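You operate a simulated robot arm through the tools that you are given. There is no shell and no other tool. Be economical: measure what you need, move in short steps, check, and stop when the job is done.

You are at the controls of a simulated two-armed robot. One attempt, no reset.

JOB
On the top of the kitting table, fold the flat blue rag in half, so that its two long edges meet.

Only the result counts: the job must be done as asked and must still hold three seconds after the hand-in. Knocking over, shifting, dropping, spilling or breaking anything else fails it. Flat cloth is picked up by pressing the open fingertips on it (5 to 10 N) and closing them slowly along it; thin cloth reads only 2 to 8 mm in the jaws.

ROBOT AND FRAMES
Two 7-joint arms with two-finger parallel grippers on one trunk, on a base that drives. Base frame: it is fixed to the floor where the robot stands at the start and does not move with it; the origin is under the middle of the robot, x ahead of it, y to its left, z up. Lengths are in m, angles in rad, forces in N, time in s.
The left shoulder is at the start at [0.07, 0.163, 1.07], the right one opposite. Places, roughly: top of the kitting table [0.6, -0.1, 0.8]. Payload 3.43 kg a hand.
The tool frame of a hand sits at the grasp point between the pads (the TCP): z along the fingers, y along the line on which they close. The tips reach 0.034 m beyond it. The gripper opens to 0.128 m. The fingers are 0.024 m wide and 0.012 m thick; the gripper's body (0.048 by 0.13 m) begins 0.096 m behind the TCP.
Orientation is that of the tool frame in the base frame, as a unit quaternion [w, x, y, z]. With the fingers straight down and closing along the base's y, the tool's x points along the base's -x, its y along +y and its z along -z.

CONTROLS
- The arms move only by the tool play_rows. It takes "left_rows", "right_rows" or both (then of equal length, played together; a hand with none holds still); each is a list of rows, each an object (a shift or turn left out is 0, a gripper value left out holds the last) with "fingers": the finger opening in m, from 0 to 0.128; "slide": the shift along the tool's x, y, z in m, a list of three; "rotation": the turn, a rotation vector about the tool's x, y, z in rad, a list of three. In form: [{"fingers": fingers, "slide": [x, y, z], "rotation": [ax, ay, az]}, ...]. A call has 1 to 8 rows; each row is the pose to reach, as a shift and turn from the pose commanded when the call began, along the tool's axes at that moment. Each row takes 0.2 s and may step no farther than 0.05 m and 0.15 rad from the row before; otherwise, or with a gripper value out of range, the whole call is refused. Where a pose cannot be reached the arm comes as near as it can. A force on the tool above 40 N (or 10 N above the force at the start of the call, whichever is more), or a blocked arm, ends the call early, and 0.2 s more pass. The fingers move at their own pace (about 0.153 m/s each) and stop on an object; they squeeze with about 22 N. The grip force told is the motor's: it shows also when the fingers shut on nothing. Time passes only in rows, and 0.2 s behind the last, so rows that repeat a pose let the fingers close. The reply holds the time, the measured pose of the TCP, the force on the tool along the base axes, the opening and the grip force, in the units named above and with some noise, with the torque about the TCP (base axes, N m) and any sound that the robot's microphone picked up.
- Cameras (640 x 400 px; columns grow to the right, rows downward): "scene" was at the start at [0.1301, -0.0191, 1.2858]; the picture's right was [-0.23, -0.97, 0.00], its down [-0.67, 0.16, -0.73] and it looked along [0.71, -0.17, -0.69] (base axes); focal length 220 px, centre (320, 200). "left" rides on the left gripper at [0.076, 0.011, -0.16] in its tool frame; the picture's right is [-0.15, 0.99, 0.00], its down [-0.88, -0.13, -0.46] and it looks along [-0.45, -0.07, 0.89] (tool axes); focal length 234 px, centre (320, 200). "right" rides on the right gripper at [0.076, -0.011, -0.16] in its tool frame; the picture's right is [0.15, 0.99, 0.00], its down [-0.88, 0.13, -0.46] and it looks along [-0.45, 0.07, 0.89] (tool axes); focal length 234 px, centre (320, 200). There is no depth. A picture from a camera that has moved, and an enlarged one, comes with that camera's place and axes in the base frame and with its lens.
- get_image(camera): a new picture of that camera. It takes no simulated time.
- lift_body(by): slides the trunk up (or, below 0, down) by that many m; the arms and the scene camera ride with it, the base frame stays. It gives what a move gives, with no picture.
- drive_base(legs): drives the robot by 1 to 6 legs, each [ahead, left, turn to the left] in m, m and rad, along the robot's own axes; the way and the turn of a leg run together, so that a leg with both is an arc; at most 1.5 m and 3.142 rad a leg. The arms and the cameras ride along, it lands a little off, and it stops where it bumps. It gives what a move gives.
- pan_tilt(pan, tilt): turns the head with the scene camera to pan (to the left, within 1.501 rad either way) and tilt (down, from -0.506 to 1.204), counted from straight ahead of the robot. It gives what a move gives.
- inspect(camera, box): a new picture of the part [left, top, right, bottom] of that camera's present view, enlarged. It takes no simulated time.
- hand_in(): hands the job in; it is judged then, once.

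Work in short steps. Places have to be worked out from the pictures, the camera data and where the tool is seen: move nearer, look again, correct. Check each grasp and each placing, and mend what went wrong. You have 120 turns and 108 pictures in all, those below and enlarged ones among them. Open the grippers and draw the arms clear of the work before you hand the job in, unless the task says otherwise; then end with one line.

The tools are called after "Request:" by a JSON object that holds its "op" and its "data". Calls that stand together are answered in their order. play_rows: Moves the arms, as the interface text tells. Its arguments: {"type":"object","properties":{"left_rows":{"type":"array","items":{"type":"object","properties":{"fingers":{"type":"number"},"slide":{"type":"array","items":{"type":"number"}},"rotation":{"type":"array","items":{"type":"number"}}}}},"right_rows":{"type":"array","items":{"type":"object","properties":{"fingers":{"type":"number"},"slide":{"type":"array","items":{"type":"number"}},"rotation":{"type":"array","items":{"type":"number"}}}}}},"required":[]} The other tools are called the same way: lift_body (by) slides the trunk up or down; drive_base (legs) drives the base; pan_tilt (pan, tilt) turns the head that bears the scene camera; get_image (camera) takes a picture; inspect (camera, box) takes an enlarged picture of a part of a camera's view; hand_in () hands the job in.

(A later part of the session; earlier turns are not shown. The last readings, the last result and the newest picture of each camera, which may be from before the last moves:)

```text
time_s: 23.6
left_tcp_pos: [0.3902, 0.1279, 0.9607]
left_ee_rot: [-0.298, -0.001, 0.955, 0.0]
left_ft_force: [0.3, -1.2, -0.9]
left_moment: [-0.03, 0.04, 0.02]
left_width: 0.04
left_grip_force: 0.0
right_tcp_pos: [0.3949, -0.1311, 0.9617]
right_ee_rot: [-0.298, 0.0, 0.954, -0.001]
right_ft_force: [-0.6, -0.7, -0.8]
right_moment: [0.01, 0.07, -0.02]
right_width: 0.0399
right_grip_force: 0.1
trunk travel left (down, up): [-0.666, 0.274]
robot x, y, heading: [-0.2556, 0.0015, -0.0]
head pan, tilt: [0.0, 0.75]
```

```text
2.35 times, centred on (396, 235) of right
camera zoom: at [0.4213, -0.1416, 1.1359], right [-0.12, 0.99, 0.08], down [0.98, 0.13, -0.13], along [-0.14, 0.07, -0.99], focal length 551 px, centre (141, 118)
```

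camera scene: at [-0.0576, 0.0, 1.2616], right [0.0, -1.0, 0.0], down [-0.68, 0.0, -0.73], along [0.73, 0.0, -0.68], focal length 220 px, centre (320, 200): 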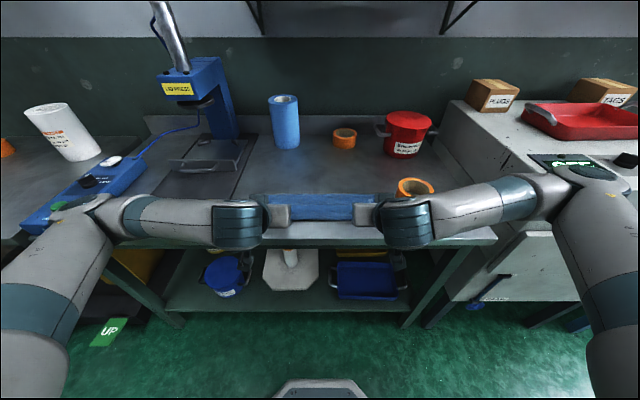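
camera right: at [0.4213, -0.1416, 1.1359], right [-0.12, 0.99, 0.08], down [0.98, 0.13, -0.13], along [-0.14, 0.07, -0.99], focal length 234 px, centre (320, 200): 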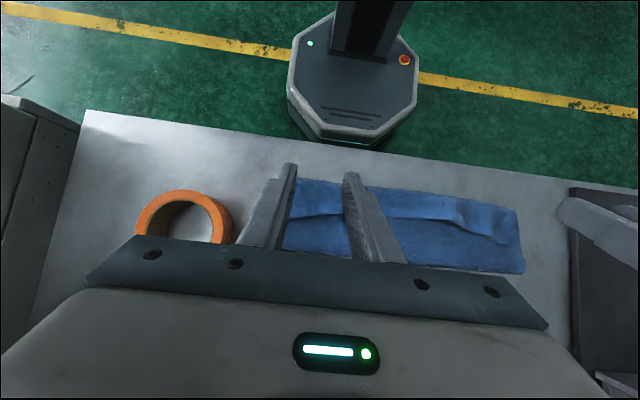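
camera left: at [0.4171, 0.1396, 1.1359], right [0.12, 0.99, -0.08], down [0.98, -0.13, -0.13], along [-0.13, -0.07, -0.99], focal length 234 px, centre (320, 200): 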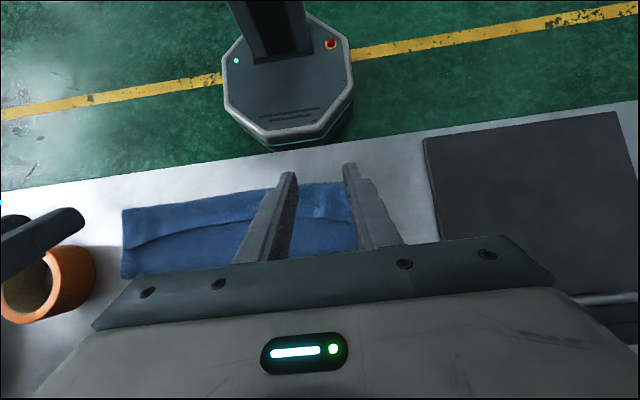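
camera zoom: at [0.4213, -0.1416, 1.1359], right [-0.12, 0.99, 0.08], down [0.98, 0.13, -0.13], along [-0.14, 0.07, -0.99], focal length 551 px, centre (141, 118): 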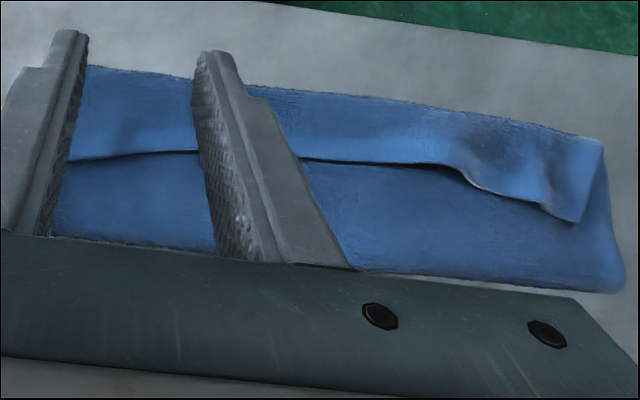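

From above, the strip edge is at x≈0.40 on both sides, the crease at 0.35 and the fold line at 0.447. I lower the tilted tips to just above the strip edge.

Request:
{"op": "play_rows", "data": {"left_rows": [{"slide": [-0.017, 0, 0.017]}, {"slide": [-0.034, 0, 0.034]}, {"slide": [-0.05, 0, 0.051]}, {"slide": [-0.0672, 0, 0.069]}], "right_rows": [{"slide": [-0.015, 0, 0.019]}, {"slide": [-0.03, 0, 0.037]}, {"slide": [-0.046, 0, 0.056]}, {"slide": [-0.0612, 0, 0.0743]}]}}

Request:
{"op": "inspect", "data": {"camera": "left", "box": [200, 120, 440, 270]}}

Request:
{"op": "inspect", "data": {"camera": "right", "box": [200, 120, 440, 270]}}

Request:
{"op": "inspect", "data": {"camera": "scene", "box": [250, 170, 378, 250]}}

```text
time_s: 24.6
left_tcp_pos: [0.4033, 0.1308, 0.8671]
left_ee_rot: [-0.298, -0.002, 0.955, 0.0]
left_ft_force: [0.0, 0.4, 0.5]
left_moment: [0.04, 0.04, 0.0]
left_width: 0.04
left_grip_force: 0.1
right_tcp_pos: [0.4003, -0.1315, 0.8661]
right_ee_rot: [-0.296, 0.0, 0.955, 0.0]
right_ft_force: [-0.2, -0.4, -1.3]
right_moment: [-0.01, 0.02, -0.01]
right_width: 0.0399
right_grip_force: 0.0
trunk travel left (down, up): [-0.666, 0.274]
robot x, y, heading: [-0.2516, 0.0011, 0.003]
head pan, tilt: [0.0, 0.75]
```

```text
2.67 times, centred on (320, 195) of left
camera zoom: at [0.4313, 0.1412, 1.0414], right [0.12, 0.99, -0.08], down [0.98, -0.13, -0.12], along [-0.13, -0.07, -0.99], focal length 624 px, centre (320, 213)
```

zoom: 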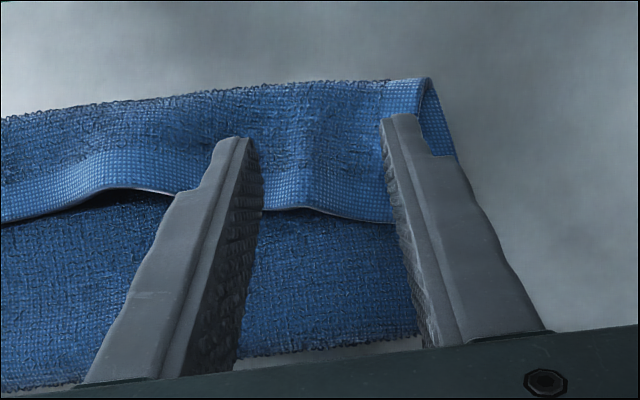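

```text
2.67 times, centred on (320, 195) of right
camera zoom: at [0.4279, -0.1421, 1.0406], right [-0.12, 0.99, 0.08], down [0.98, 0.13, -0.12], along [-0.13, 0.07, -0.99], focal length 624 px, centre (320, 213)
```

zoom: 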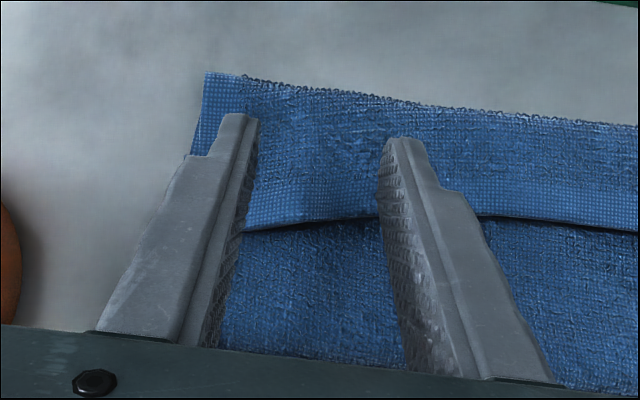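

```text
5.00 times, centred on (314, 210) of scene
camera zoom: at [-0.1177, -0.0001, 1.4024], right [0.0, -1.0, 0.0], down [-0.68, 0.0, -0.73], along [0.73, 0.0, -0.68], focal length 1100 px, centre (350, 150)
```

zoom: 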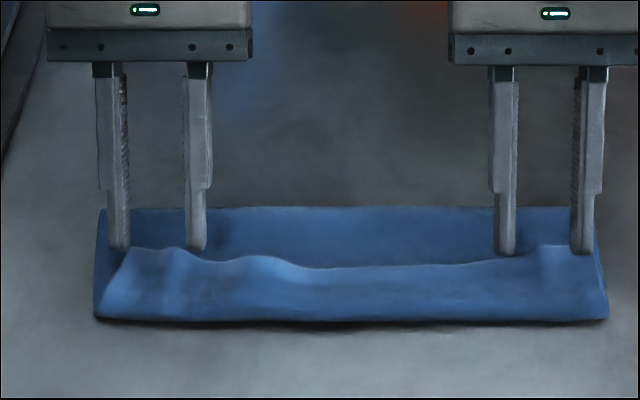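

The contact corners line up a few millimetres inside the strip edge on both sides. I lower gently to contact.

Request:
{"op": "play_rows", "data": {"left_rows": [{"slide": [-0.0023, 0, 0.0033]}, {"slide": [-0.0034, 0, 0.0049]}, {"slide": [-0.0046, 0, 0.0066]}, {"slide": [-0.0057, 0, 0.0082]}], "right_rows": [{"slide": [-0.0048, 0, 0.0016]}, {"slide": [-0.0059, 0, 0.0032]}, {"slide": [-0.0071, 0, 0.0049]}, {"slide": [-0.0082, 0, 0.0065]}]}}

```text
time_s: 25.6
left_tcp_pos: [0.4029, 0.1295, 0.8565]
left_ee_rot: [-0.296, -0.002, 0.955, 0.0]
left_ft_force: [0.1, 0.0, 0.1]
left_moment: [0.03, 0.03, 0.0]
left_width: 0.0398
left_grip_force: 0.1
right_tcp_pos: [0.4012, -0.1325, 0.858]
right_ee_rot: [-0.297, 0.001, 0.955, 0.001]
right_ft_force: [0.6, 0.4, 0.6]
right_moment: [-0.02, -0.01, 0.02]
right_width: 0.04
right_grip_force: 0.0
trunk travel left (down, up): [-0.666, 0.274]
robot x, y, heading: [-0.2499, -0.0004, -0.004]
head pan, tilt: [0.0, 0.75]
```

There is no contact yet, so I go down another 5 mm.

Request:
{"op": "play_rows", "data": {"left_rows": [{"slide": [-0.0009, 0, 0.0012]}, {"slide": [-0.0017, 0, 0.0025]}, {"slide": [-0.0026, 0, 0.0037]}, {"slide": [-0.0029, 0, 0.0041]}], "right_rows": [{"slide": [-0.0009, 0, 0.0012]}, {"slide": [-0.0017, 0, 0.0025]}, {"slide": [-0.0026, 0, 0.0037]}, {"slide": [-0.0029, 0, 0.0041]}]}}

```text
time_s: 26.6
left_tcp_pos: [0.4033, 0.1295, 0.853]
left_ee_rot: [-0.297, -0.002, 0.955, 0.0]
left_ft_force: [-0.4, -0.4, 0.3]
left_moment: [-0.02, 0.01, 0.0]
left_width: 0.0401
left_grip_force: 0.0
right_tcp_pos: [0.4026, -0.1326, 0.8529]
right_ee_rot: [-0.297, 0.001, 0.955, 0.0]
right_ft_force: [-0.2, 0.0, -0.5]
right_moment: [0.01, 0.0, 0.03]
right_width: 0.04
right_grip_force: 0.0
trunk travel left (down, up): [-0.666, 0.274]
robot x, y, heading: [-0.2541, 0.0012, -0.002]
head pan, tilt: [0.0, 0.75]
```

Still no contact, so I continue another 4 mm.

Request:
{"op": "play_rows", "data": {"left_rows": [{"slide": [-0.0006, 0, 0.0008]}, {"slide": [-0.0011, 0, 0.0016]}, {"slide": [-0.0017, 0, 0.0025]}, {"slide": [-0.0023, 0, 0.0033]}], "right_rows": [{"slide": [-0.0006, 0, 0.0008]}, {"slide": [-0.0011, 0, 0.0016]}, {"slide": [-0.0017, 0, 0.0025]}, {"slide": [-0.0023, 0, 0.0033]}]}}

```text
time_s: 27.6
left_tcp_pos: [0.402, 0.1306, 0.8496]
left_ee_rot: [-0.297, -0.001, 0.955, 0.0]
left_ft_force: [1.0, 0.7, -0.3]
left_moment: [0.04, -0.03, -0.04]
left_width: 0.0398
left_grip_force: 0.0
right_tcp_pos: [0.4013, -0.132, 0.8482]
right_ee_rot: [-0.296, 0.001, 0.955, 0.001]
right_ft_force: [-0.1, -0.4, 0.2]
right_moment: [0.01, 0.01, 0.03]
right_width: 0.0397
right_grip_force: 0.1
trunk travel left (down, up): [-0.666, 0.274]
robot x, y, heading: [-0.2539, -0.0005, 0.005]
head pan, tilt: [0.0, 0.75]
```

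I continue 3 mm more and check with a close-up.

Request:
{"op": "play_rows", "data": {"left_rows": [{"slide": [-0.0006, 0, 0.0008]}, {"slide": [-0.0011, 0, 0.0016]}, {"slide": [-0.0017, 0, 0.0025]}], "right_rows": [{"slide": [-0.0006, 0, 0.0008]}, {"slide": [-0.0011, 0, 0.0016]}, {"slide": [-0.0017, 0, 0.0025]}]}}

Request:
{"op": "inspect", "data": {"camera": "left", "box": [200, 120, 440, 270]}}

Request:
{"op": "inspect", "data": {"camera": "right", "box": [200, 120, 440, 270]}}

```text
time_s: 28.4
left_tcp_pos: [0.4041, 0.1315, 0.8452]
left_ee_rot: [-0.296, 0.0, 0.955, 0.0]
left_ft_force: [0.3, 0.0, 1.4]
left_moment: [-0.03, 0.02, 0.04]
left_width: 0.04
left_grip_force: 0.0
right_tcp_pos: [0.4003, -0.1326, 0.8457]
right_ee_rot: [-0.296, 0.0, 0.955, 0.0]
right_ft_force: [0.1, -0.1, 2.6]
right_moment: [0.0, 0.02, 0.01]
right_width: 0.0398
right_grip_force: 0.0
trunk travel left (down, up): [-0.666, 0.274]
robot x, y, heading: [-0.2523, 0.0017, 0.001]
head pan, tilt: [0.0, 0.75]
```

```text
2.67 times, centred on (320, 195) of left
camera zoom: at [0.4302, 0.1408, 1.0206], right [0.12, 0.99, -0.08], down [0.98, -0.13, -0.12], along [-0.13, -0.07, -0.99], focal length 624 px, centre (320, 213)
```

zoom: 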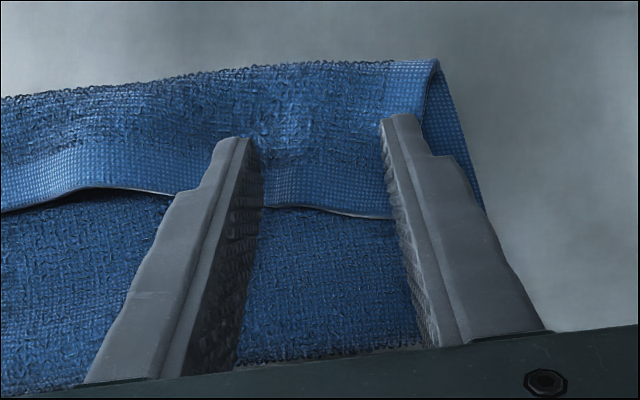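

```text
2.67 times, centred on (320, 195) of right
camera zoom: at [0.4284, -0.1431, 1.0196], right [-0.12, 0.99, 0.08], down [0.98, 0.13, -0.12], along [-0.13, 0.07, -0.99], focal length 624 px, centre (320, 213)
```

zoom: 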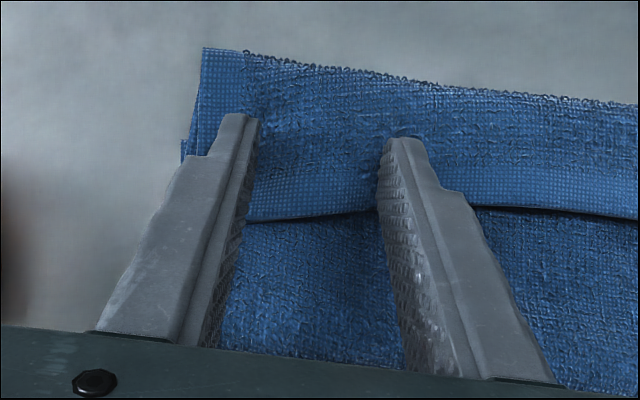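

Contact has begun (1.4 and 2.6 N). I press 1.5 mm more and close the fingers slowly.

Request:
{"op": "play_rows", "data": {"left_rows": [{"fingers": 0.04, "slide": [-0.0009, 0, 0.0012]}, {"fingers": 0.034, "slide": [-0.0009, 0, 0.0012]}, {"fingers": 0.028, "slide": [-0.0009, 0, 0.0012]}, {"fingers": 0.022, "slide": [-0.0009, 0, 0.0012]}, {"fingers": 0.016, "slide": [-0.0009, 0, 0.0012]}, {"fingers": 0.01, "slide": [-0.0009, 0, 0.0012]}, {"fingers": 0.0, "slide": [-0.0009, 0, 0.0012]}, {"fingers": 0.0, "slide": [-0.0009, 0, 0.0012]}], "right_rows": [{"fingers": 0.04, "slide": [-0.0006, 0, 0.0008]}, {"fingers": 0.034, "slide": [-0.0006, 0, 0.0008]}, {"fingers": 0.028, "slide": [-0.0006, 0, 0.0008]}, {"fingers": 0.022, "slide": [-0.0006, 0, 0.0008]}, {"fingers": 0.016, "slide": [-0.0006, 0, 0.0008]}, {"fingers": 0.01, "slide": [-0.0006, 0, 0.0008]}, {"fingers": 0.0, "slide": [-0.0006, 0, 0.0008]}, {"fingers": 0.0, "slide": [-0.0006, 0, 0.0008]}]}}

Request:
{"op": "inspect", "data": {"camera": "left", "box": [200, 120, 440, 270]}}

Request:
{"op": "inspect", "data": {"camera": "right", "box": [200, 120, 440, 270]}}

```text
time_s: 30.2
left_tcp_pos: [0.4024, 0.1294, 0.8453]
left_ee_rot: [-0.297, -0.002, 0.955, -0.001]
left_ft_force: [0.2, -2.4, 2.4]
left_moment: [-0.1, 0.02, 0.03]
left_width: 0.0045
left_grip_force: 22.3
right_tcp_pos: [0.4007, -0.1312, 0.8439]
right_ee_rot: [-0.296, 0.001, 0.955, 0.0]
right_ft_force: [0.5, 2.6, 3.6]
right_moment: [0.11, 0.04, -0.02]
right_width: 0.0073
right_grip_force: 22.1
trunk travel left (down, up): [-0.666, 0.274]
robot x, y, heading: [-0.251, 0.0003, 0.0]
head pan, tilt: [0.0, 0.75]
```

```text
2.67 times, centred on (320, 195) of left
camera zoom: at [0.4298, 0.1405, 1.0192], right [0.12, 0.99, -0.08], down [0.98, -0.13, -0.12], along [-0.13, -0.07, -0.99], focal length 624 px, centre (320, 213)
```

zoom: 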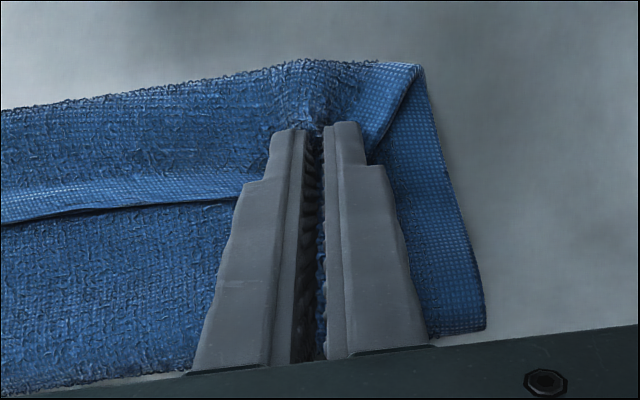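

```text
2.67 times, centred on (320, 195) of right
camera zoom: at [0.4284, -0.1427, 1.0189], right [-0.12, 0.99, 0.08], down [0.98, 0.13, -0.12], along [-0.13, 0.07, -0.99], focal length 624 px, centre (320, 213)
```

zoom: 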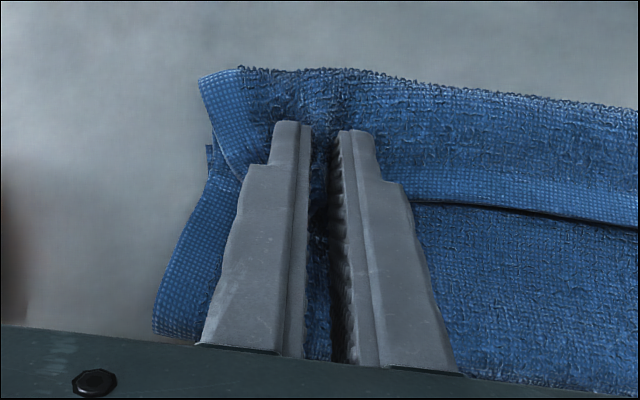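

Left reads 4.5 mm and right 7.3 mm, so the right hand may hold more layers. I lift 3.5 cm and look.

Request:
{"op": "play_rows", "data": {"left_rows": [{"slide": [0.006, 0, -0.008]}, {"slide": [0.011, 0, -0.017]}, {"slide": [0.016, 0, -0.024]}, {"slide": [0.012, 0, -0.035]}], "right_rows": [{"slide": [0.006, 0, -0.008]}, {"slide": [0.011, 0, -0.017]}, {"slide": [0.016, 0, -0.024]}, {"slide": [0.012, 0, -0.035]}]}}

Request:
{"op": "inspect", "data": {"camera": "scene", "box": [250, 170, 378, 250]}}

Request:
{"op": "inspect", "data": {"camera": "right", "box": [200, 120, 440, 270]}}

```text
time_s: 31.2
left_tcp_pos: [0.4126, 0.1302, 0.8795]
left_ee_rot: [-0.297, -0.001, 0.955, 0.001]
left_ft_force: [0.2, -2.3, 0.4]
left_moment: [-0.08, 0.02, 0.05]
left_width: 0.0042
left_grip_force: 21.8
right_tcp_pos: [0.4089, -0.1332, 0.8793]
right_ee_rot: [-0.296, 0.001, 0.955, 0.0]
right_ft_force: [-0.8, 2.0, -1.4]
right_moment: [0.1, 0.01, -0.04]
right_width: 0.0073
right_grip_force: 21.7
trunk travel left (down, up): [-0.666, 0.274]
robot x, y, heading: [-0.255, 0.0014, 0.001]
head pan, tilt: [0.0, 0.75]
```

```text
5.00 times, centred on (314, 210) of scene
camera zoom: at [-0.1191, -0.0001, 1.4024], right [0.0, -1.0, 0.0], down [-0.68, 0.0, -0.73], along [0.73, 0.0, -0.68], focal length 1100 px, centre (350, 150)
```

zoom: 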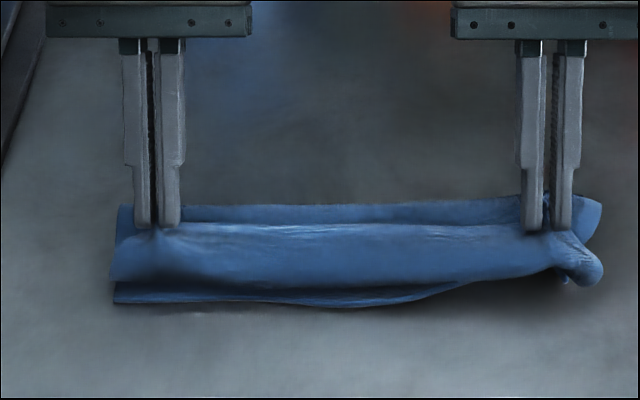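

```text
2.67 times, centred on (320, 195) of right
camera zoom: at [0.4376, -0.1439, 1.0539], right [-0.12, 0.99, 0.08], down [0.98, 0.13, -0.12], along [-0.13, 0.07, -0.99], focal length 624 px, centre (320, 213)
```

zoom: 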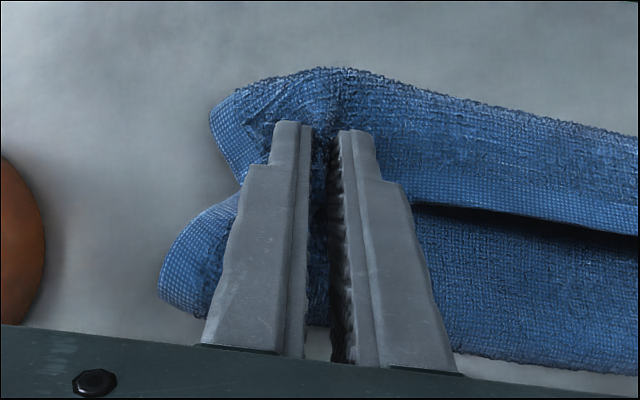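

The right hand has picked up all the layers. I keep the left hold, set the right down and reopen it there.

Request:
{"op": "play_rows", "data": {"right_rows": [{"slide": [0.004, 0, 0.011]}, {"slide": [-0.001, 0, 0.018]}, {"slide": [-0.006, 0, 0.026]}, {"slide": [-0.01, 0, 0.0325]}, {"fingers": 0.015, "slide": [-0.01, 0, 0.0325]}, {"fingers": 0.03, "slide": [-0.01, 0, 0.0325]}, {"fingers": 0.045, "slide": [-0.01, 0, 0.0325]}, {"fingers": 0.045, "slide": [-0.006, 0, 0.027]}]}}

Request:
{"op": "inspect", "data": {"camera": "right", "box": [200, 120, 440, 270]}}

Request:
{"op": "inspect", "data": {"camera": "scene", "box": [250, 170, 378, 250]}}

```text
time_s: 33.0
left_tcp_pos: [0.4131, 0.1314, 0.8798]
left_ee_rot: [-0.297, -0.001, 0.955, 0.0]
left_ft_force: [-0.2, 0.0, 0.2]
left_moment: [0.0, 0.0, 0.0]
left_width: 0.0044
left_grip_force: 22.0
right_tcp_pos: [0.4011, -0.1319, 0.855]
right_ee_rot: [-0.297, 0.001, 0.955, 0.0]
right_ft_force: [0.2, 0.1, 0.5]
right_moment: [0.01, 0.03, 0.02]
right_width: 0.0451
right_grip_force: 0.1
trunk travel left (down, up): [-0.666, 0.274]
robot x, y, heading: [-0.2505, 0.002, -0.006]
head pan, tilt: [0.0, 0.75]
```

```text
2.67 times, centred on (320, 195) of right
camera zoom: at [0.4273, -0.1431, 1.029], right [-0.12, 0.99, 0.08], down [0.98, 0.13, -0.12], along [-0.13, 0.07, -0.99], focal length 624 px, centre (320, 213)
```

zoom: 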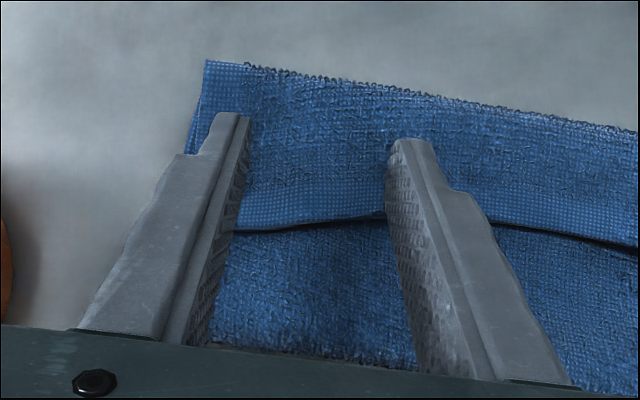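

```text
5.00 times, centred on (314, 210) of scene
camera zoom: at [-0.1195, -0.0002, 1.4025], right [0.0, -1.0, 0.0], down [-0.68, 0.0, -0.73], along [0.73, 0.0, -0.68], focal length 1100 px, centre (350, 150)
```

zoom: 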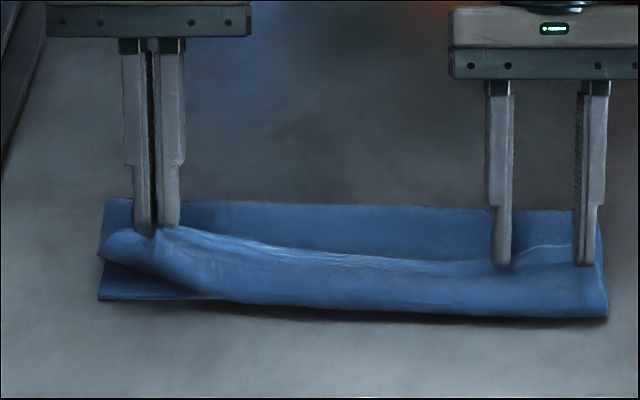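

The right side is back as it was, and the left holds only the top edge. I regrasp on the right with a smaller opening and a lighter touch.

Request:
{"op": "play_rows", "data": {"right_rows": [{"fingers": 0.03, "slide": [-0.0018, 0, 0.0025]}, {"slide": [-0.0034, 0, 0.0049]}, {"slide": [-0.0046, 0, 0.0066]}, {"slide": [-0.0048, 0, 0.007]}]}}

```text
time_s: 34.0
left_tcp_pos: [0.4121, 0.1324, 0.8802]
left_ee_rot: [-0.296, -0.001, 0.955, -0.001]
left_ft_force: [-0.2, -0.1, -0.1]
left_moment: [-0.03, -0.03, 0.02]
left_width: 0.0042
left_grip_force: 22.3
right_tcp_pos: [0.4022, -0.1309, 0.8471]
right_ee_rot: [-0.296, 0.0, 0.955, 0.0]
right_ft_force: [0.3, -0.3, 2.1]
right_moment: [-0.02, 0.07, -0.02]
right_width: 0.03
right_grip_force: 0.0
trunk travel left (down, up): [-0.666, 0.274]
robot x, y, heading: [-0.2524, 0.0027, -0.002]
head pan, tilt: [0.0, 0.75]
```

About 2 N of contact. I close slowly while easing up slightly.

Request:
{"op": "play_rows", "data": {"right_rows": [{"fingers": 0.025}, {"fingers": 0.02}, {"fingers": 0.016, "slide": [0.0003, 0, -0.0004]}, {"fingers": 0.012, "slide": [0.0006, 0, -0.0008]}, {"fingers": 0.008, "slide": [0.0009, 0, -0.0012]}, {"fingers": 0.004, "slide": [0.0011, 0, -0.0016]}, {"fingers": 0.0, "slide": [0.0011, 0, -0.0016]}, {"fingers": 0.0, "slide": [0.0011, 0, -0.0016]}]}}

Request:
{"op": "inspect", "data": {"camera": "right", "box": [200, 120, 440, 270]}}

```text
time_s: 35.8
left_tcp_pos: [0.4124, 0.1311, 0.8792]
left_ee_rot: [-0.296, -0.001, 0.955, 0.0]
left_ft_force: [0.5, -0.4, -0.1]
left_moment: [-0.06, 0.0, 0.02]
left_width: 0.0039
left_grip_force: 21.9
right_tcp_pos: [0.3999, -0.1315, 0.8479]
right_ee_rot: [-0.296, 0.001, 0.955, 0.0]
right_ft_force: [0.5, 0.7, 0.5]
right_moment: [0.05, 0.0, 0.0]
right_width: 0.0037
right_grip_force: 21.7
trunk travel left (down, up): [-0.666, 0.274]
robot x, y, heading: [-0.2526, -0.0014, -0.001]
head pan, tilt: [0.0, 0.75]
```

```text
2.67 times, centred on (320, 195) of right
camera zoom: at [0.4279, -0.1436, 1.0224], right [-0.12, 0.99, 0.08], down [0.98, 0.13, -0.12], along [-0.13, 0.07, -0.99], focal length 624 px, centre (320, 213)
```

zoom: 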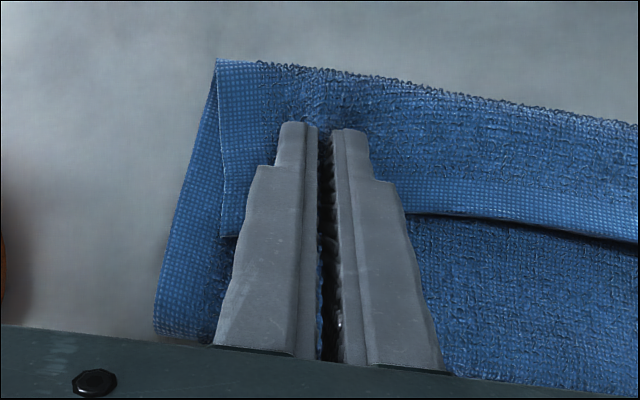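

3.7 mm, so a single layer. I lift the right to match the left and check.

Request:
{"op": "play_rows", "data": {"right_rows": [{"slide": [0.004, 0, -0.008]}, {"slide": [0.007, 0, -0.016]}, {"slide": [0.009, 0, -0.024]}, {"slide": [0.0078, 0, -0.0323]}]}}

Request:
{"op": "inspect", "data": {"camera": "scene", "box": [250, 170, 378, 250]}}

```text
time_s: 36.8
left_tcp_pos: [0.4127, 0.1308, 0.8805]
left_ee_rot: [-0.297, -0.001, 0.955, 0.0]
left_ft_force: [0.2, 0.0, 0.3]
left_moment: [-0.02, -0.03, 0.01]
left_width: 0.0043
left_grip_force: 21.5
right_tcp_pos: [0.4136, -0.1332, 0.8792]
right_ee_rot: [-0.297, 0.0, 0.955, 0.0]
right_ft_force: [-1.3, 0.8, -0.4]
right_moment: [-0.01, 0.0, 0.0]
right_width: 0.0037
right_grip_force: 22.4
trunk travel left (down, up): [-0.666, 0.274]
robot x, y, heading: [-0.2552, -0.0003, -0.006]
head pan, tilt: [0.0, 0.75]
```

```text
5.00 times, centred on (314, 210) of scene
camera zoom: at [-0.1193, 0.0003, 1.4025], right [0.0, -1.0, 0.0], down [-0.68, 0.0, -0.73], along [0.73, 0.0, -0.68], focal length 1100 px, centre (350, 150)
```

zoom: 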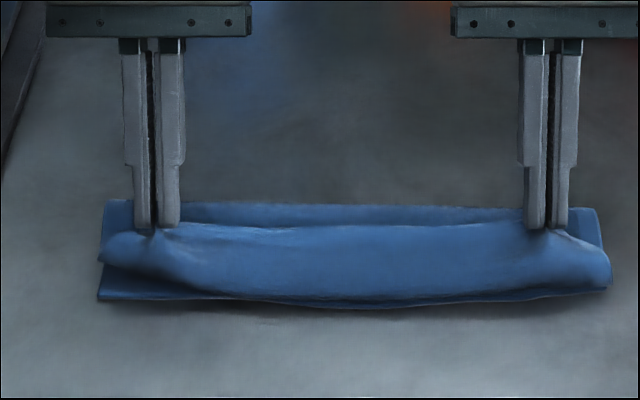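

Both hands now hold just the top edge, and the bottom near edge is visible. I raise the edge and move it forward over x≈0.487 so the flap stands vertical and the fold line resets.

Request:
{"op": "play_rows", "data": {"left_rows": [{"slide": [0.0085, 0, -0.012]}, {"slide": [0.017, 0, -0.0247]}, {"slide": [0.0145, 0, -0.0386]}, {"slide": [0.012, 0, -0.0525]}, {"slide": [-0.0029, 0, -0.0749]}, {"slide": [-0.0164, 0, -0.0904]}, {"slide": [-0.0312, 0, -0.1006]}], "right_rows": [{"slide": [0.0085, 0, -0.012]}, {"slide": [0.017, 0, -0.0247]}, {"slide": [0.0145, 0, -0.0386]}, {"slide": [0.012, 0, -0.0525]}, {"slide": [-0.0029, 0, -0.0749]}, {"slide": [-0.0164, 0, -0.0904]}, {"slide": [-0.0312, 0, -0.1006]}]}}

Request:
{"op": "inspect", "data": {"camera": "scene", "box": [250, 150, 394, 240]}}

Request:
{"op": "get_image", "data": {"camera": "left"}}

Request:
{"op": "get_image", "data": {"camera": "right"}}

```text
time_s: 38.4
left_tcp_pos: [0.4405, 0.1304, 0.9341]
left_ee_rot: [-0.297, -0.001, 0.955, 0.0]
left_ft_force: [-0.4, -0.6, 1.6]
left_moment: [0.0, -0.02, 0.0]
left_width: 0.0039
left_grip_force: 21.5
left hand out of reach, approached as far as the arm can: row 5, 6, 7
right_tcp_pos: [0.4429, -0.1329, 0.9397]
right_ee_rot: [-0.295, 0.001, 0.955, 0.001]
right_ft_force: [-0.6, 0.0, -0.1]
right_moment: [0.01, 0.0, 0.02]
right_width: 0.0037
right_grip_force: 21.8
right hand out of reach, approached as far as the arm can: row 5, 6, 7
trunk travel left (down, up): [-0.666, 0.274]
robot x, y, heading: [-0.2551, -0.004, -0.002]
head pan, tilt: [0.0, 0.75]
```

```text
4.44 times, centred on (322, 195) of scene
camera zoom: at [-0.1195, -0.0002, 1.4026], right [0.0, -1.0, 0.0], down [-0.68, 0.0, -0.73], along [0.73, 0.0, -0.68], focal length 978 px, centre (311, 222)
```

zoom: 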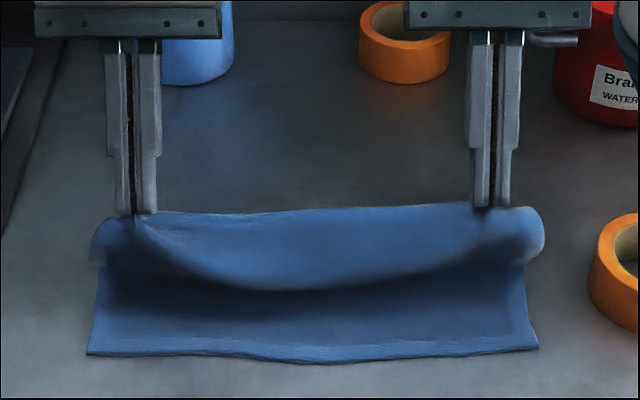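

```text
60 pictures are left
camera left: at [0.468, 0.1414, 1.1081], right [0.12, 0.99, -0.08], down [0.98, -0.13, -0.12], along [-0.13, -0.07, -0.99], focal length 234 px, centre (320, 200)
```

left: 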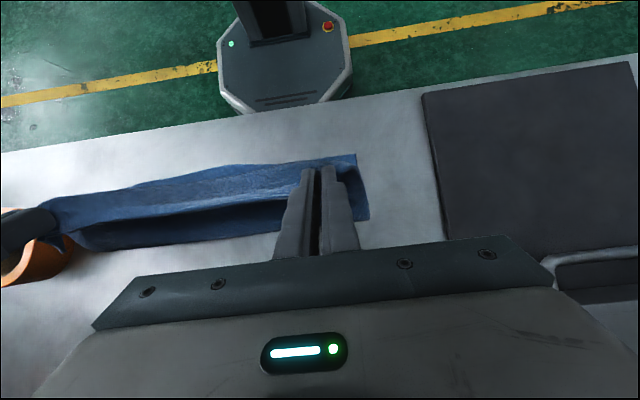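

```text
59 pictures are left
camera right: at [0.4697, -0.1442, 1.1141], right [-0.12, 0.99, 0.08], down [0.98, 0.13, -0.12], along [-0.13, 0.07, -0.99], focal length 234 px, centre (320, 200)
```

right: 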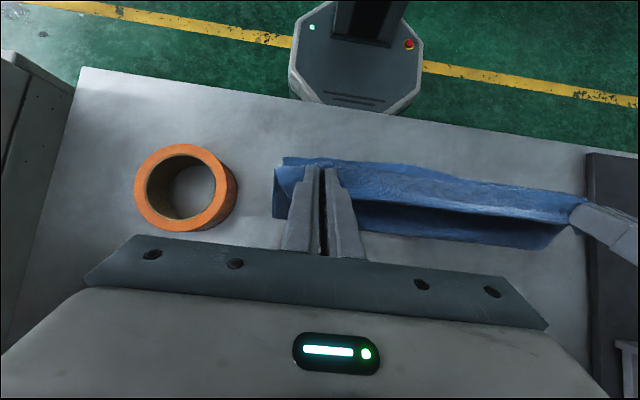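

The backward tilt limits the reach, so I rotate the hands upright while moving to x≈0.48 to stand the flap vertical.

Request:
{"op": "play_rows", "data": {"left_rows": [{"slide": [-0.006, 0, -0.0055], "rotation": [0, -0.12, 0]}, {"slide": [-0.012, 0, -0.011], "rotation": [0, -0.24, 0]}, {"slide": [-0.018, 0, -0.0165], "rotation": [0, -0.36, 0]}, {"slide": [-0.024, 0, -0.022], "rotation": [0, -0.48, 0]}, {"slide": [-0.0295, 0, -0.0277], "rotation": [0, -0.6, 0]}], "right_rows": [{"slide": [-0.006, 0, -0.0042], "rotation": [0, -0.12, 0]}, {"slide": [-0.012, 0, -0.0084], "rotation": [0, -0.24, 0]}, {"slide": [-0.018, 0, -0.0126], "rotation": [0, -0.36, 0]}, {"slide": [-0.024, 0, -0.0168], "rotation": [0, -0.48, 0]}, {"slide": [-0.0304, 0, -0.021], "rotation": [0, -0.6, 0]}]}}

Request:
{"op": "inspect", "data": {"camera": "scene", "box": [250, 150, 394, 240]}}

```text
time_s: 39.6
left_tcp_pos: [0.481, 0.1313, 0.9407]
left_ee_rot: [0.0, -0.002, 1.0, 0.001]
left_ft_force: [-0.7, -1.8, 0.3]
left_moment: [0.01, 0.01, -0.02]
left_width: 0.004
left_grip_force: 22.1
right_tcp_pos: [0.4797, -0.1328, 0.9406]
right_ee_rot: [0.0, 0.0, 1.0, -0.001]
right_ft_force: [-0.2, -0.5, 0.5]
right_moment: [0.0, 0.01, 0.03]
right_width: 0.0033
right_grip_force: 21.9
trunk travel left (down, up): [-0.666, 0.274]
robot x, y, heading: [-0.2527, 0.0001, -0.001]
head pan, tilt: [0.0, 0.75]
```

```text
4.44 times, centred on (322, 195) of scene
camera zoom: at [-0.1199, 0.0, 1.4026], right [0.0, -1.0, 0.0], down [-0.68, 0.0, -0.73], along [0.73, 0.0, -0.68], focal length 978 px, centre (311, 222)
```

zoom: 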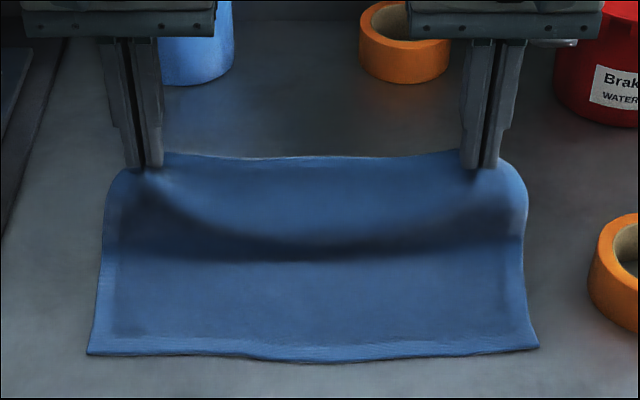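

The flap now stands vertical with the fold line near x≈0.48 and the near edge undisturbed. I bring it down in a tighter arc, tilting the fingers forward.

Request:
{"op": "play_rows", "data": {"left_rows": [{"slide": [0.022, 0, 0.001], "rotation": [0, -0.12, 0]}, {"slide": [0.0435, 0, 0.005], "rotation": [0, -0.24, 0]}, {"slide": [0.063, 0, 0.013], "rotation": [0, -0.36, 0]}, {"slide": [0.079, 0, 0.024], "rotation": [0, -0.48, 0]}, {"slide": [0.094, 0, 0.037], "rotation": [0, -0.6, 0]}], "right_rows": [{"slide": [0.021, 0, 0.001], "rotation": [0, -0.12, 0]}, {"slide": [0.0415, 0, 0.005], "rotation": [0, -0.24, 0]}, {"slide": [0.06, 0, 0.013], "rotation": [0, -0.36, 0]}, {"slide": [0.0755, 0, 0.024], "rotation": [0, -0.48, 0]}, {"slide": [0.089, 0, 0.037], "rotation": [0, -0.6, 0]}]}}

Request:
{"op": "inspect", "data": {"camera": "scene", "box": [250, 150, 394, 240]}}

```text
time_s: 40.8
left_tcp_pos: [0.3885, 0.1294, 0.9034]
left_ee_rot: [0.296, -0.002, 0.955, 0.001]
left_ft_force: [0.0, 0.1, -0.2]
left_moment: [0.04, 0.04, 0.01]
left_width: 0.0041
left_grip_force: 22.3
right_tcp_pos: [0.3897, -0.1301, 0.9018]
right_ee_rot: [0.295, 0.001, 0.955, 0.0]
right_ft_force: [0.8, -0.1, 1.4]
right_moment: [-0.05, 0.03, 0.0]
right_width: 0.003
right_grip_force: 21.6
trunk travel left (down, up): [-0.666, 0.274]
robot x, y, heading: [-0.2507, 0.0002, -0.003]
head pan, tilt: [0.0, 0.75]
```

```text
4.44 times, centred on (322, 195) of scene
camera zoom: at [-0.1195, 0.0, 1.4027], right [0.0, -1.0, 0.0], down [-0.68, 0.0, -0.73], along [0.73, 0.0, -0.68], focal length 978 px, centre (311, 222)
```

zoom: 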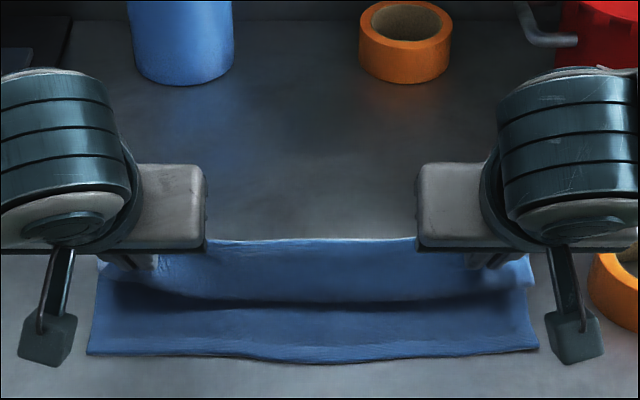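

The flap is coming over cleanly. I continue the arc down, stopping just short of contact.

Request:
{"op": "play_rows", "data": {"left_rows": [{"slide": [0.016, 0, 0.004], "rotation": [0, -0.1, 0]}, {"slide": [0.031, 0, 0.0095], "rotation": [0, -0.2, 0]}, {"slide": [0.0465, 0, 0.0166], "rotation": [0, -0.3, 0]}, {"slide": [0.06, 0, 0.023], "rotation": [0, -0.42, 0]}], "right_rows": [{"slide": [0.015, 0, 0.0045], "rotation": [0, -0.1, 0]}, {"slide": [0.029, 0, 0.0105], "rotation": [0, -0.2, 0]}, {"slide": [0.044, 0, 0.018], "rotation": [0, -0.3, 0]}, {"slide": [0.057, 0, 0.0245], "rotation": [0, -0.42, 0]}]}}

Request:
{"op": "get_image", "data": {"camera": "left"}}

Request:
{"op": "get_image", "data": {"camera": "right"}}

Request:
{"op": "inspect", "data": {"camera": "scene", "box": [250, 150, 394, 240]}}

```text
time_s: 41.8
left_tcp_pos: [0.3515, 0.1297, 0.8503]
left_ee_rot: [0.488, 0.0, 0.873, 0.0]
left_ft_force: [-0.2, 0.2, -0.2]
left_moment: [-0.01, 0.03, -0.02]
left_width: 0.0039
left_grip_force: 21.9
right_tcp_pos: [0.364, -0.1284, 0.8643]
right_ee_rot: [0.435, 0.0, 0.9, 0.001]
right_ft_force: [0.5, 0.4, 0.7]
right_moment: [-0.03, 0.03, -0.02]
right_width: 0.0031
right_grip_force: 22.2
right hand out of reach, approached as far as the arm can: row 4
trunk travel left (down, up): [-0.666, 0.274]
robot x, y, heading: [-0.2523, -0.0023, -0.003]
head pan, tilt: [0.0, 0.75]
```

```text
56 pictures are left
camera left: at [0.1756, 0.1407, 0.8701], right [0.07, 0.99, 0.12], down [0.07, -0.13, 0.99], along [0.99, -0.06, -0.08], focal length 234 px, centre (320, 200)
```

left: 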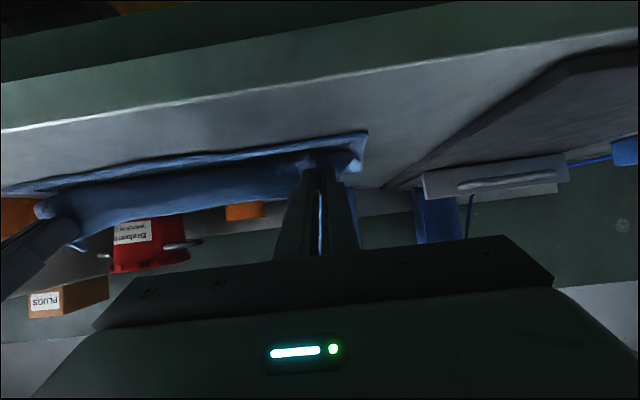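

```text
55 pictures are left
camera right: at [0.1906, -0.1402, 0.9036], right [-0.09, 0.99, -0.12], down [0.19, 0.13, 0.97], along [0.98, 0.07, -0.2], focal length 234 px, centre (320, 200)
```

right: 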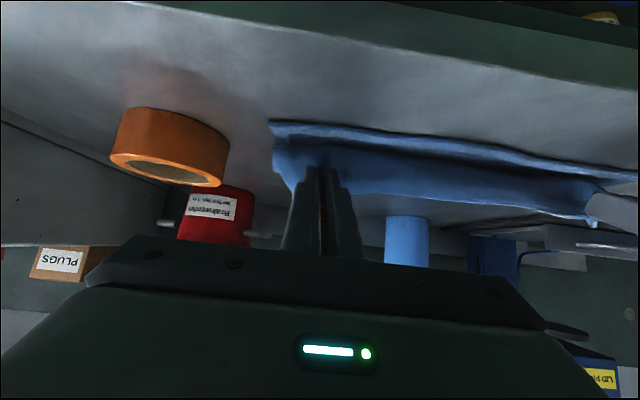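

```text
4.44 times, centred on (322, 195) of scene
camera zoom: at [-0.1201, 0.0006, 1.4027], right [0.0, -1.0, 0.0], down [-0.68, 0.0, -0.73], along [0.73, 0.0, -0.68], focal length 978 px, centre (311, 222)
```

zoom: 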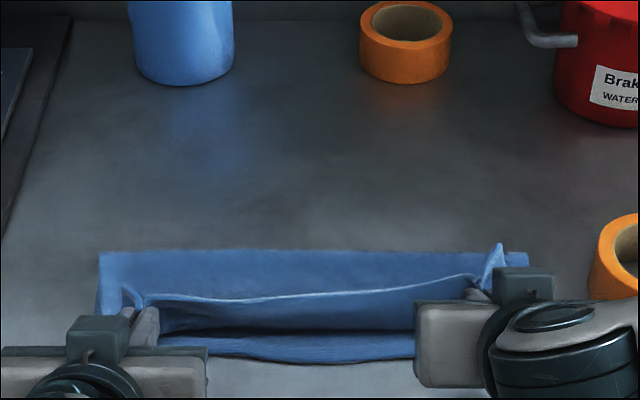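

The right hand stopped short at a tilt of 0.9. I keep that tilt and bring it down to match the left.

Request:
{"op": "play_rows", "data": {"right_rows": [{"slide": [0.008, 0, 0.001]}, {"slide": [0.0155, 0, 0.002]}, {"slide": [0.023, 0, 0.003]}]}}

```text
time_s: 42.6
left_tcp_pos: [0.3525, 0.1285, 0.8508]
left_ee_rot: [0.487, -0.001, 0.873, 0.0]
left_ft_force: [0.2, -0.3, -0.7]
left_moment: [0.04, 0.02, -0.01]
left_width: 0.0039
left_grip_force: 22.0
right_tcp_pos: [0.3523, -0.1291, 0.8441]
right_ee_rot: [0.435, 0.001, 0.901, -0.002]
right_ft_force: [-0.6, 0.3, -0.1]
right_moment: [-0.01, -0.01, 0.0]
right_width: 0.0031
right_grip_force: 21.9
trunk travel left (down, up): [-0.666, 0.274]
robot x, y, heading: [-0.2527, 0.0022, -0.002]
head pan, tilt: [0.0, 0.75]
```

The right now matches. I bring both down the last few millimetres and look.

Request:
{"op": "play_rows", "data": {"left_rows": [{"slide": [0.006, 0, 0.0015]}, {"slide": [0.0123, 0, 0.0029]}], "right_rows": [{"slide": [0.001, 0, 0.001]}, {"slide": [0.0023, 0, 0.0019]}]}}

Request:
{"op": "inspect", "data": {"camera": "left", "box": [200, 80, 440, 230]}}

Request:
{"op": "inspect", "data": {"camera": "right", "box": [200, 80, 440, 230]}}

Request:
{"op": "inspect", "data": {"camera": "scene", "box": [250, 150, 394, 240]}}

```text
time_s: 43.2
left_tcp_pos: [0.347, 0.1302, 0.8395]
left_ee_rot: [0.488, -0.001, 0.873, 0.001]
left_ft_force: [0.4, -0.1, 0.6]
left_moment: [0.02, 0.03, 0.0]
left_width: 0.0039
left_grip_force: 21.8
right_tcp_pos: [0.3514, -0.1289, 0.8394]
right_ee_rot: [0.434, 0.001, 0.901, -0.002]
right_ft_force: [-0.2, 0.0, 0.8]
right_moment: [-0.04, 0.0, 0.01]
right_width: 0.0032
right_grip_force: 22.4
trunk travel left (down, up): [-0.666, 0.274]
robot x, y, heading: [-0.2498, -0.0003, 0.0]
head pan, tilt: [0.0, 0.75]
```

```text
2.67 times, centred on (320, 155) of left
camera zoom: at [0.1715, 0.1404, 0.8587], right [0.07, 0.99, 0.13], down [0.07, -0.13, 0.99], along [0.99, -0.06, -0.08], focal length 624 px, centre (320, 320)
```

zoom: 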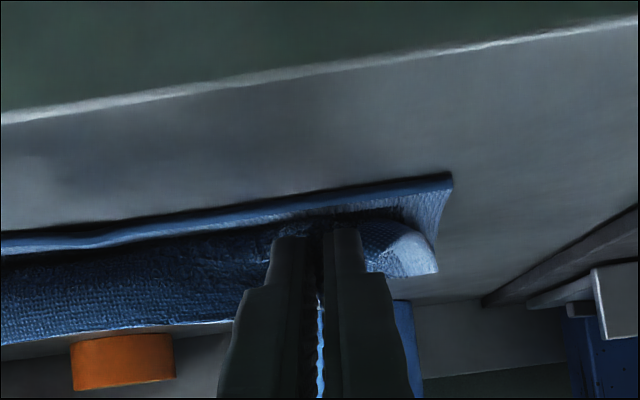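

```text
2.67 times, centred on (320, 155) of right
camera zoom: at [0.1784, -0.1401, 0.8803], right [-0.09, 0.99, -0.12], down [0.19, 0.13, 0.97], along [0.98, 0.07, -0.2], focal length 624 px, centre (320, 320)
```

zoom: 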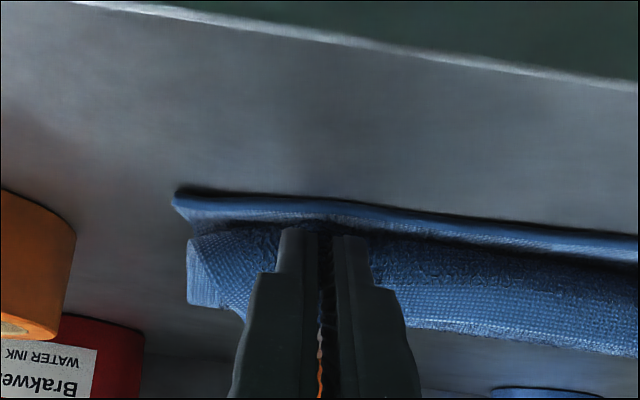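

```text
4.44 times, centred on (322, 195) of scene
camera zoom: at [-0.1197, 0.0001, 1.4026], right [0.0, -1.0, 0.0], down [-0.68, 0.0, -0.73], along [0.73, 0.0, -0.68], focal length 978 px, centre (311, 222)
```

zoom: 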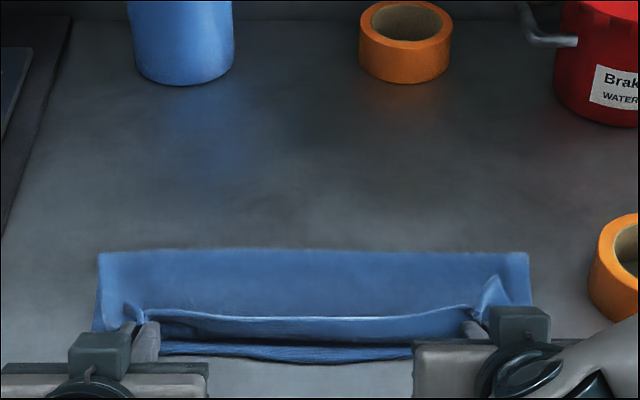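

The fold line is at x≈0.479, which is right, and the held edge stands up as a small wall just behind the near edge. I pull it about 1 cm towards the robot so it leans over, then open while still moving that way.

Request:
{"op": "play_rows", "data": {"left_rows": [{"slide": [0.0026, 0, -0.0043]}, {"slide": [0.0052, 0, -0.0085]}, {"slide": [0.0052, 0, -0.0085]}], "right_rows": [{"slide": [0.0031, 0, -0.0039]}, {"slide": [0.0062, 0, -0.0078]}, {"slide": [0.0062, 0, -0.0078]}]}}

Request:
{"op": "inspect", "data": {"camera": "scene", "box": [250, 150, 394, 240]}}

```text
time_s: 44.0
left_tcp_pos: [0.3377, 0.1302, 0.8396]
left_ee_rot: [0.487, 0.0, 0.873, 0.001]
left_ft_force: [-0.4, 0.6, 0.4]
left_moment: [-0.02, 0.02, 0.0]
left_width: 0.004
left_grip_force: 22.1
right_tcp_pos: [0.3411, -0.128, 0.8411]
right_ee_rot: [0.434, 0.0, 0.901, 0.001]
right_ft_force: [0.4, -0.2, -0.8]
right_moment: [-0.01, 0.05, 0.01]
right_width: 0.0034
right_grip_force: 21.7
trunk travel left (down, up): [-0.666, 0.274]
robot x, y, heading: [-0.2518, 0.0002, 0.002]
head pan, tilt: [0.0, 0.75]
```

```text
4.44 times, centred on (322, 195) of scene
camera zoom: at [-0.1193, -0.0002, 1.4025], right [0.0, -1.0, 0.0], down [-0.68, 0.0, -0.73], along [0.73, 0.0, -0.68], focal length 978 px, centre (311, 222)
```

zoom: 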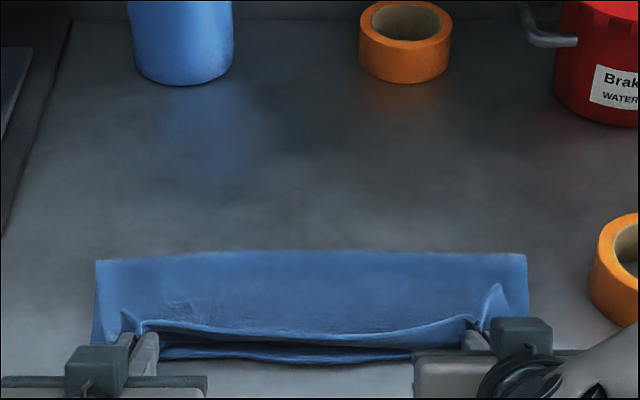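

The edge is leaning over and close to the near edge. I open the fingers slowly with a slight motion towards the robot.

Request:
{"op": "play_rows", "data": {"left_rows": [{"fingers": 0.008, "slide": [0.001, 0, -0.0017]}, {"fingers": 0.014, "slide": [0.002, 0, -0.0034]}, {"fingers": 0.02, "slide": [0.0026, 0, -0.0043]}, {"fingers": 0.028, "slide": [0.0026, 0, -0.0043]}, {"fingers": 0.036, "slide": [0.0026, 0, -0.0043]}], "right_rows": [{"fingers": 0.008, "slide": [0.0012, 0, -0.0016]}, {"fingers": 0.014, "slide": [0.0024, 0, -0.0031]}, {"fingers": 0.02, "slide": [0.0031, 0, -0.0039]}, {"fingers": 0.028, "slide": [0.0031, 0, -0.0039]}, {"fingers": 0.036, "slide": [0.0031, 0, -0.0039]}]}}

Request:
{"op": "inspect", "data": {"camera": "scene", "box": [250, 150, 394, 240]}}

Request:
{"op": "get_image", "data": {"camera": "right"}}

Request:
{"op": "get_image", "data": {"camera": "left"}}

```text
time_s: 45.2
left_tcp_pos: [0.331, 0.1307, 0.8387]
left_ee_rot: [0.487, -0.001, 0.873, 0.001]
left_ft_force: [-0.7, 1.8, 0.2]
left_moment: [-0.01, 0.0, 0.02]
left_width: 0.036
left_grip_force: 0.1
right_tcp_pos: [0.3372, -0.1296, 0.8407]
right_ee_rot: [0.435, -0.001, 0.9, 0.001]
right_ft_force: [-0.3, -0.3, 0.0]
right_moment: [-0.01, -0.03, 0.0]
right_width: 0.0362
right_grip_force: 0.1
trunk travel left (down, up): [-0.666, 0.274]
robot x, y, heading: [-0.2516, 0.0021, 0.0]
head pan, tilt: [0.0, 0.75]
```

```text
4.44 times, centred on (322, 195) of scene
camera zoom: at [-0.1195, -0.0002, 1.4025], right [0.0, -1.0, 0.0], down [-0.68, 0.0, -0.73], along [0.73, 0.0, -0.68], focal length 978 px, centre (311, 222)
```

zoom: 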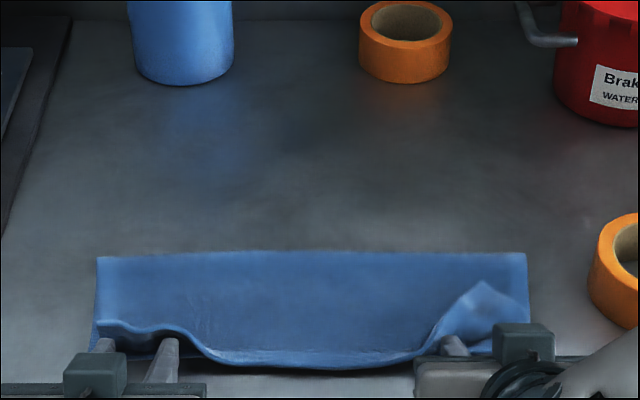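

```text
48 pictures are left
camera right: at [0.1643, -0.1401, 0.8804], right [-0.09, 0.99, -0.12], down [0.19, 0.13, 0.97], along [0.98, 0.07, -0.2], focal length 234 px, centre (320, 200)
```

right: 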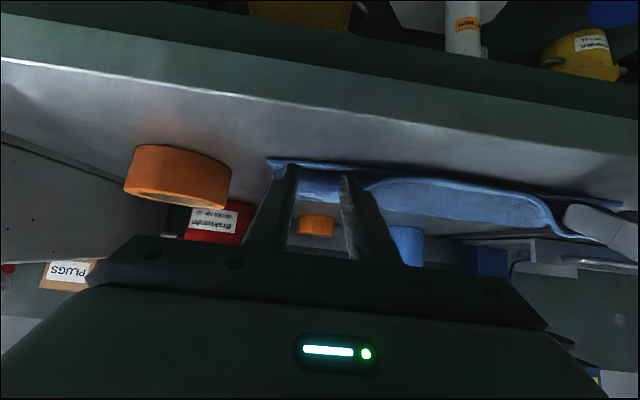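

```text
47 pictures are left
camera left: at [0.1558, 0.1405, 0.858], right [0.07, 0.99, 0.13], down [0.07, -0.13, 0.99], along [0.99, -0.06, -0.08], focal length 234 px, centre (320, 200)
```

left: 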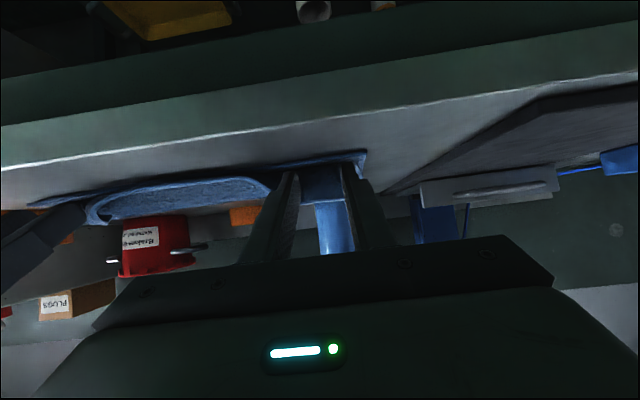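

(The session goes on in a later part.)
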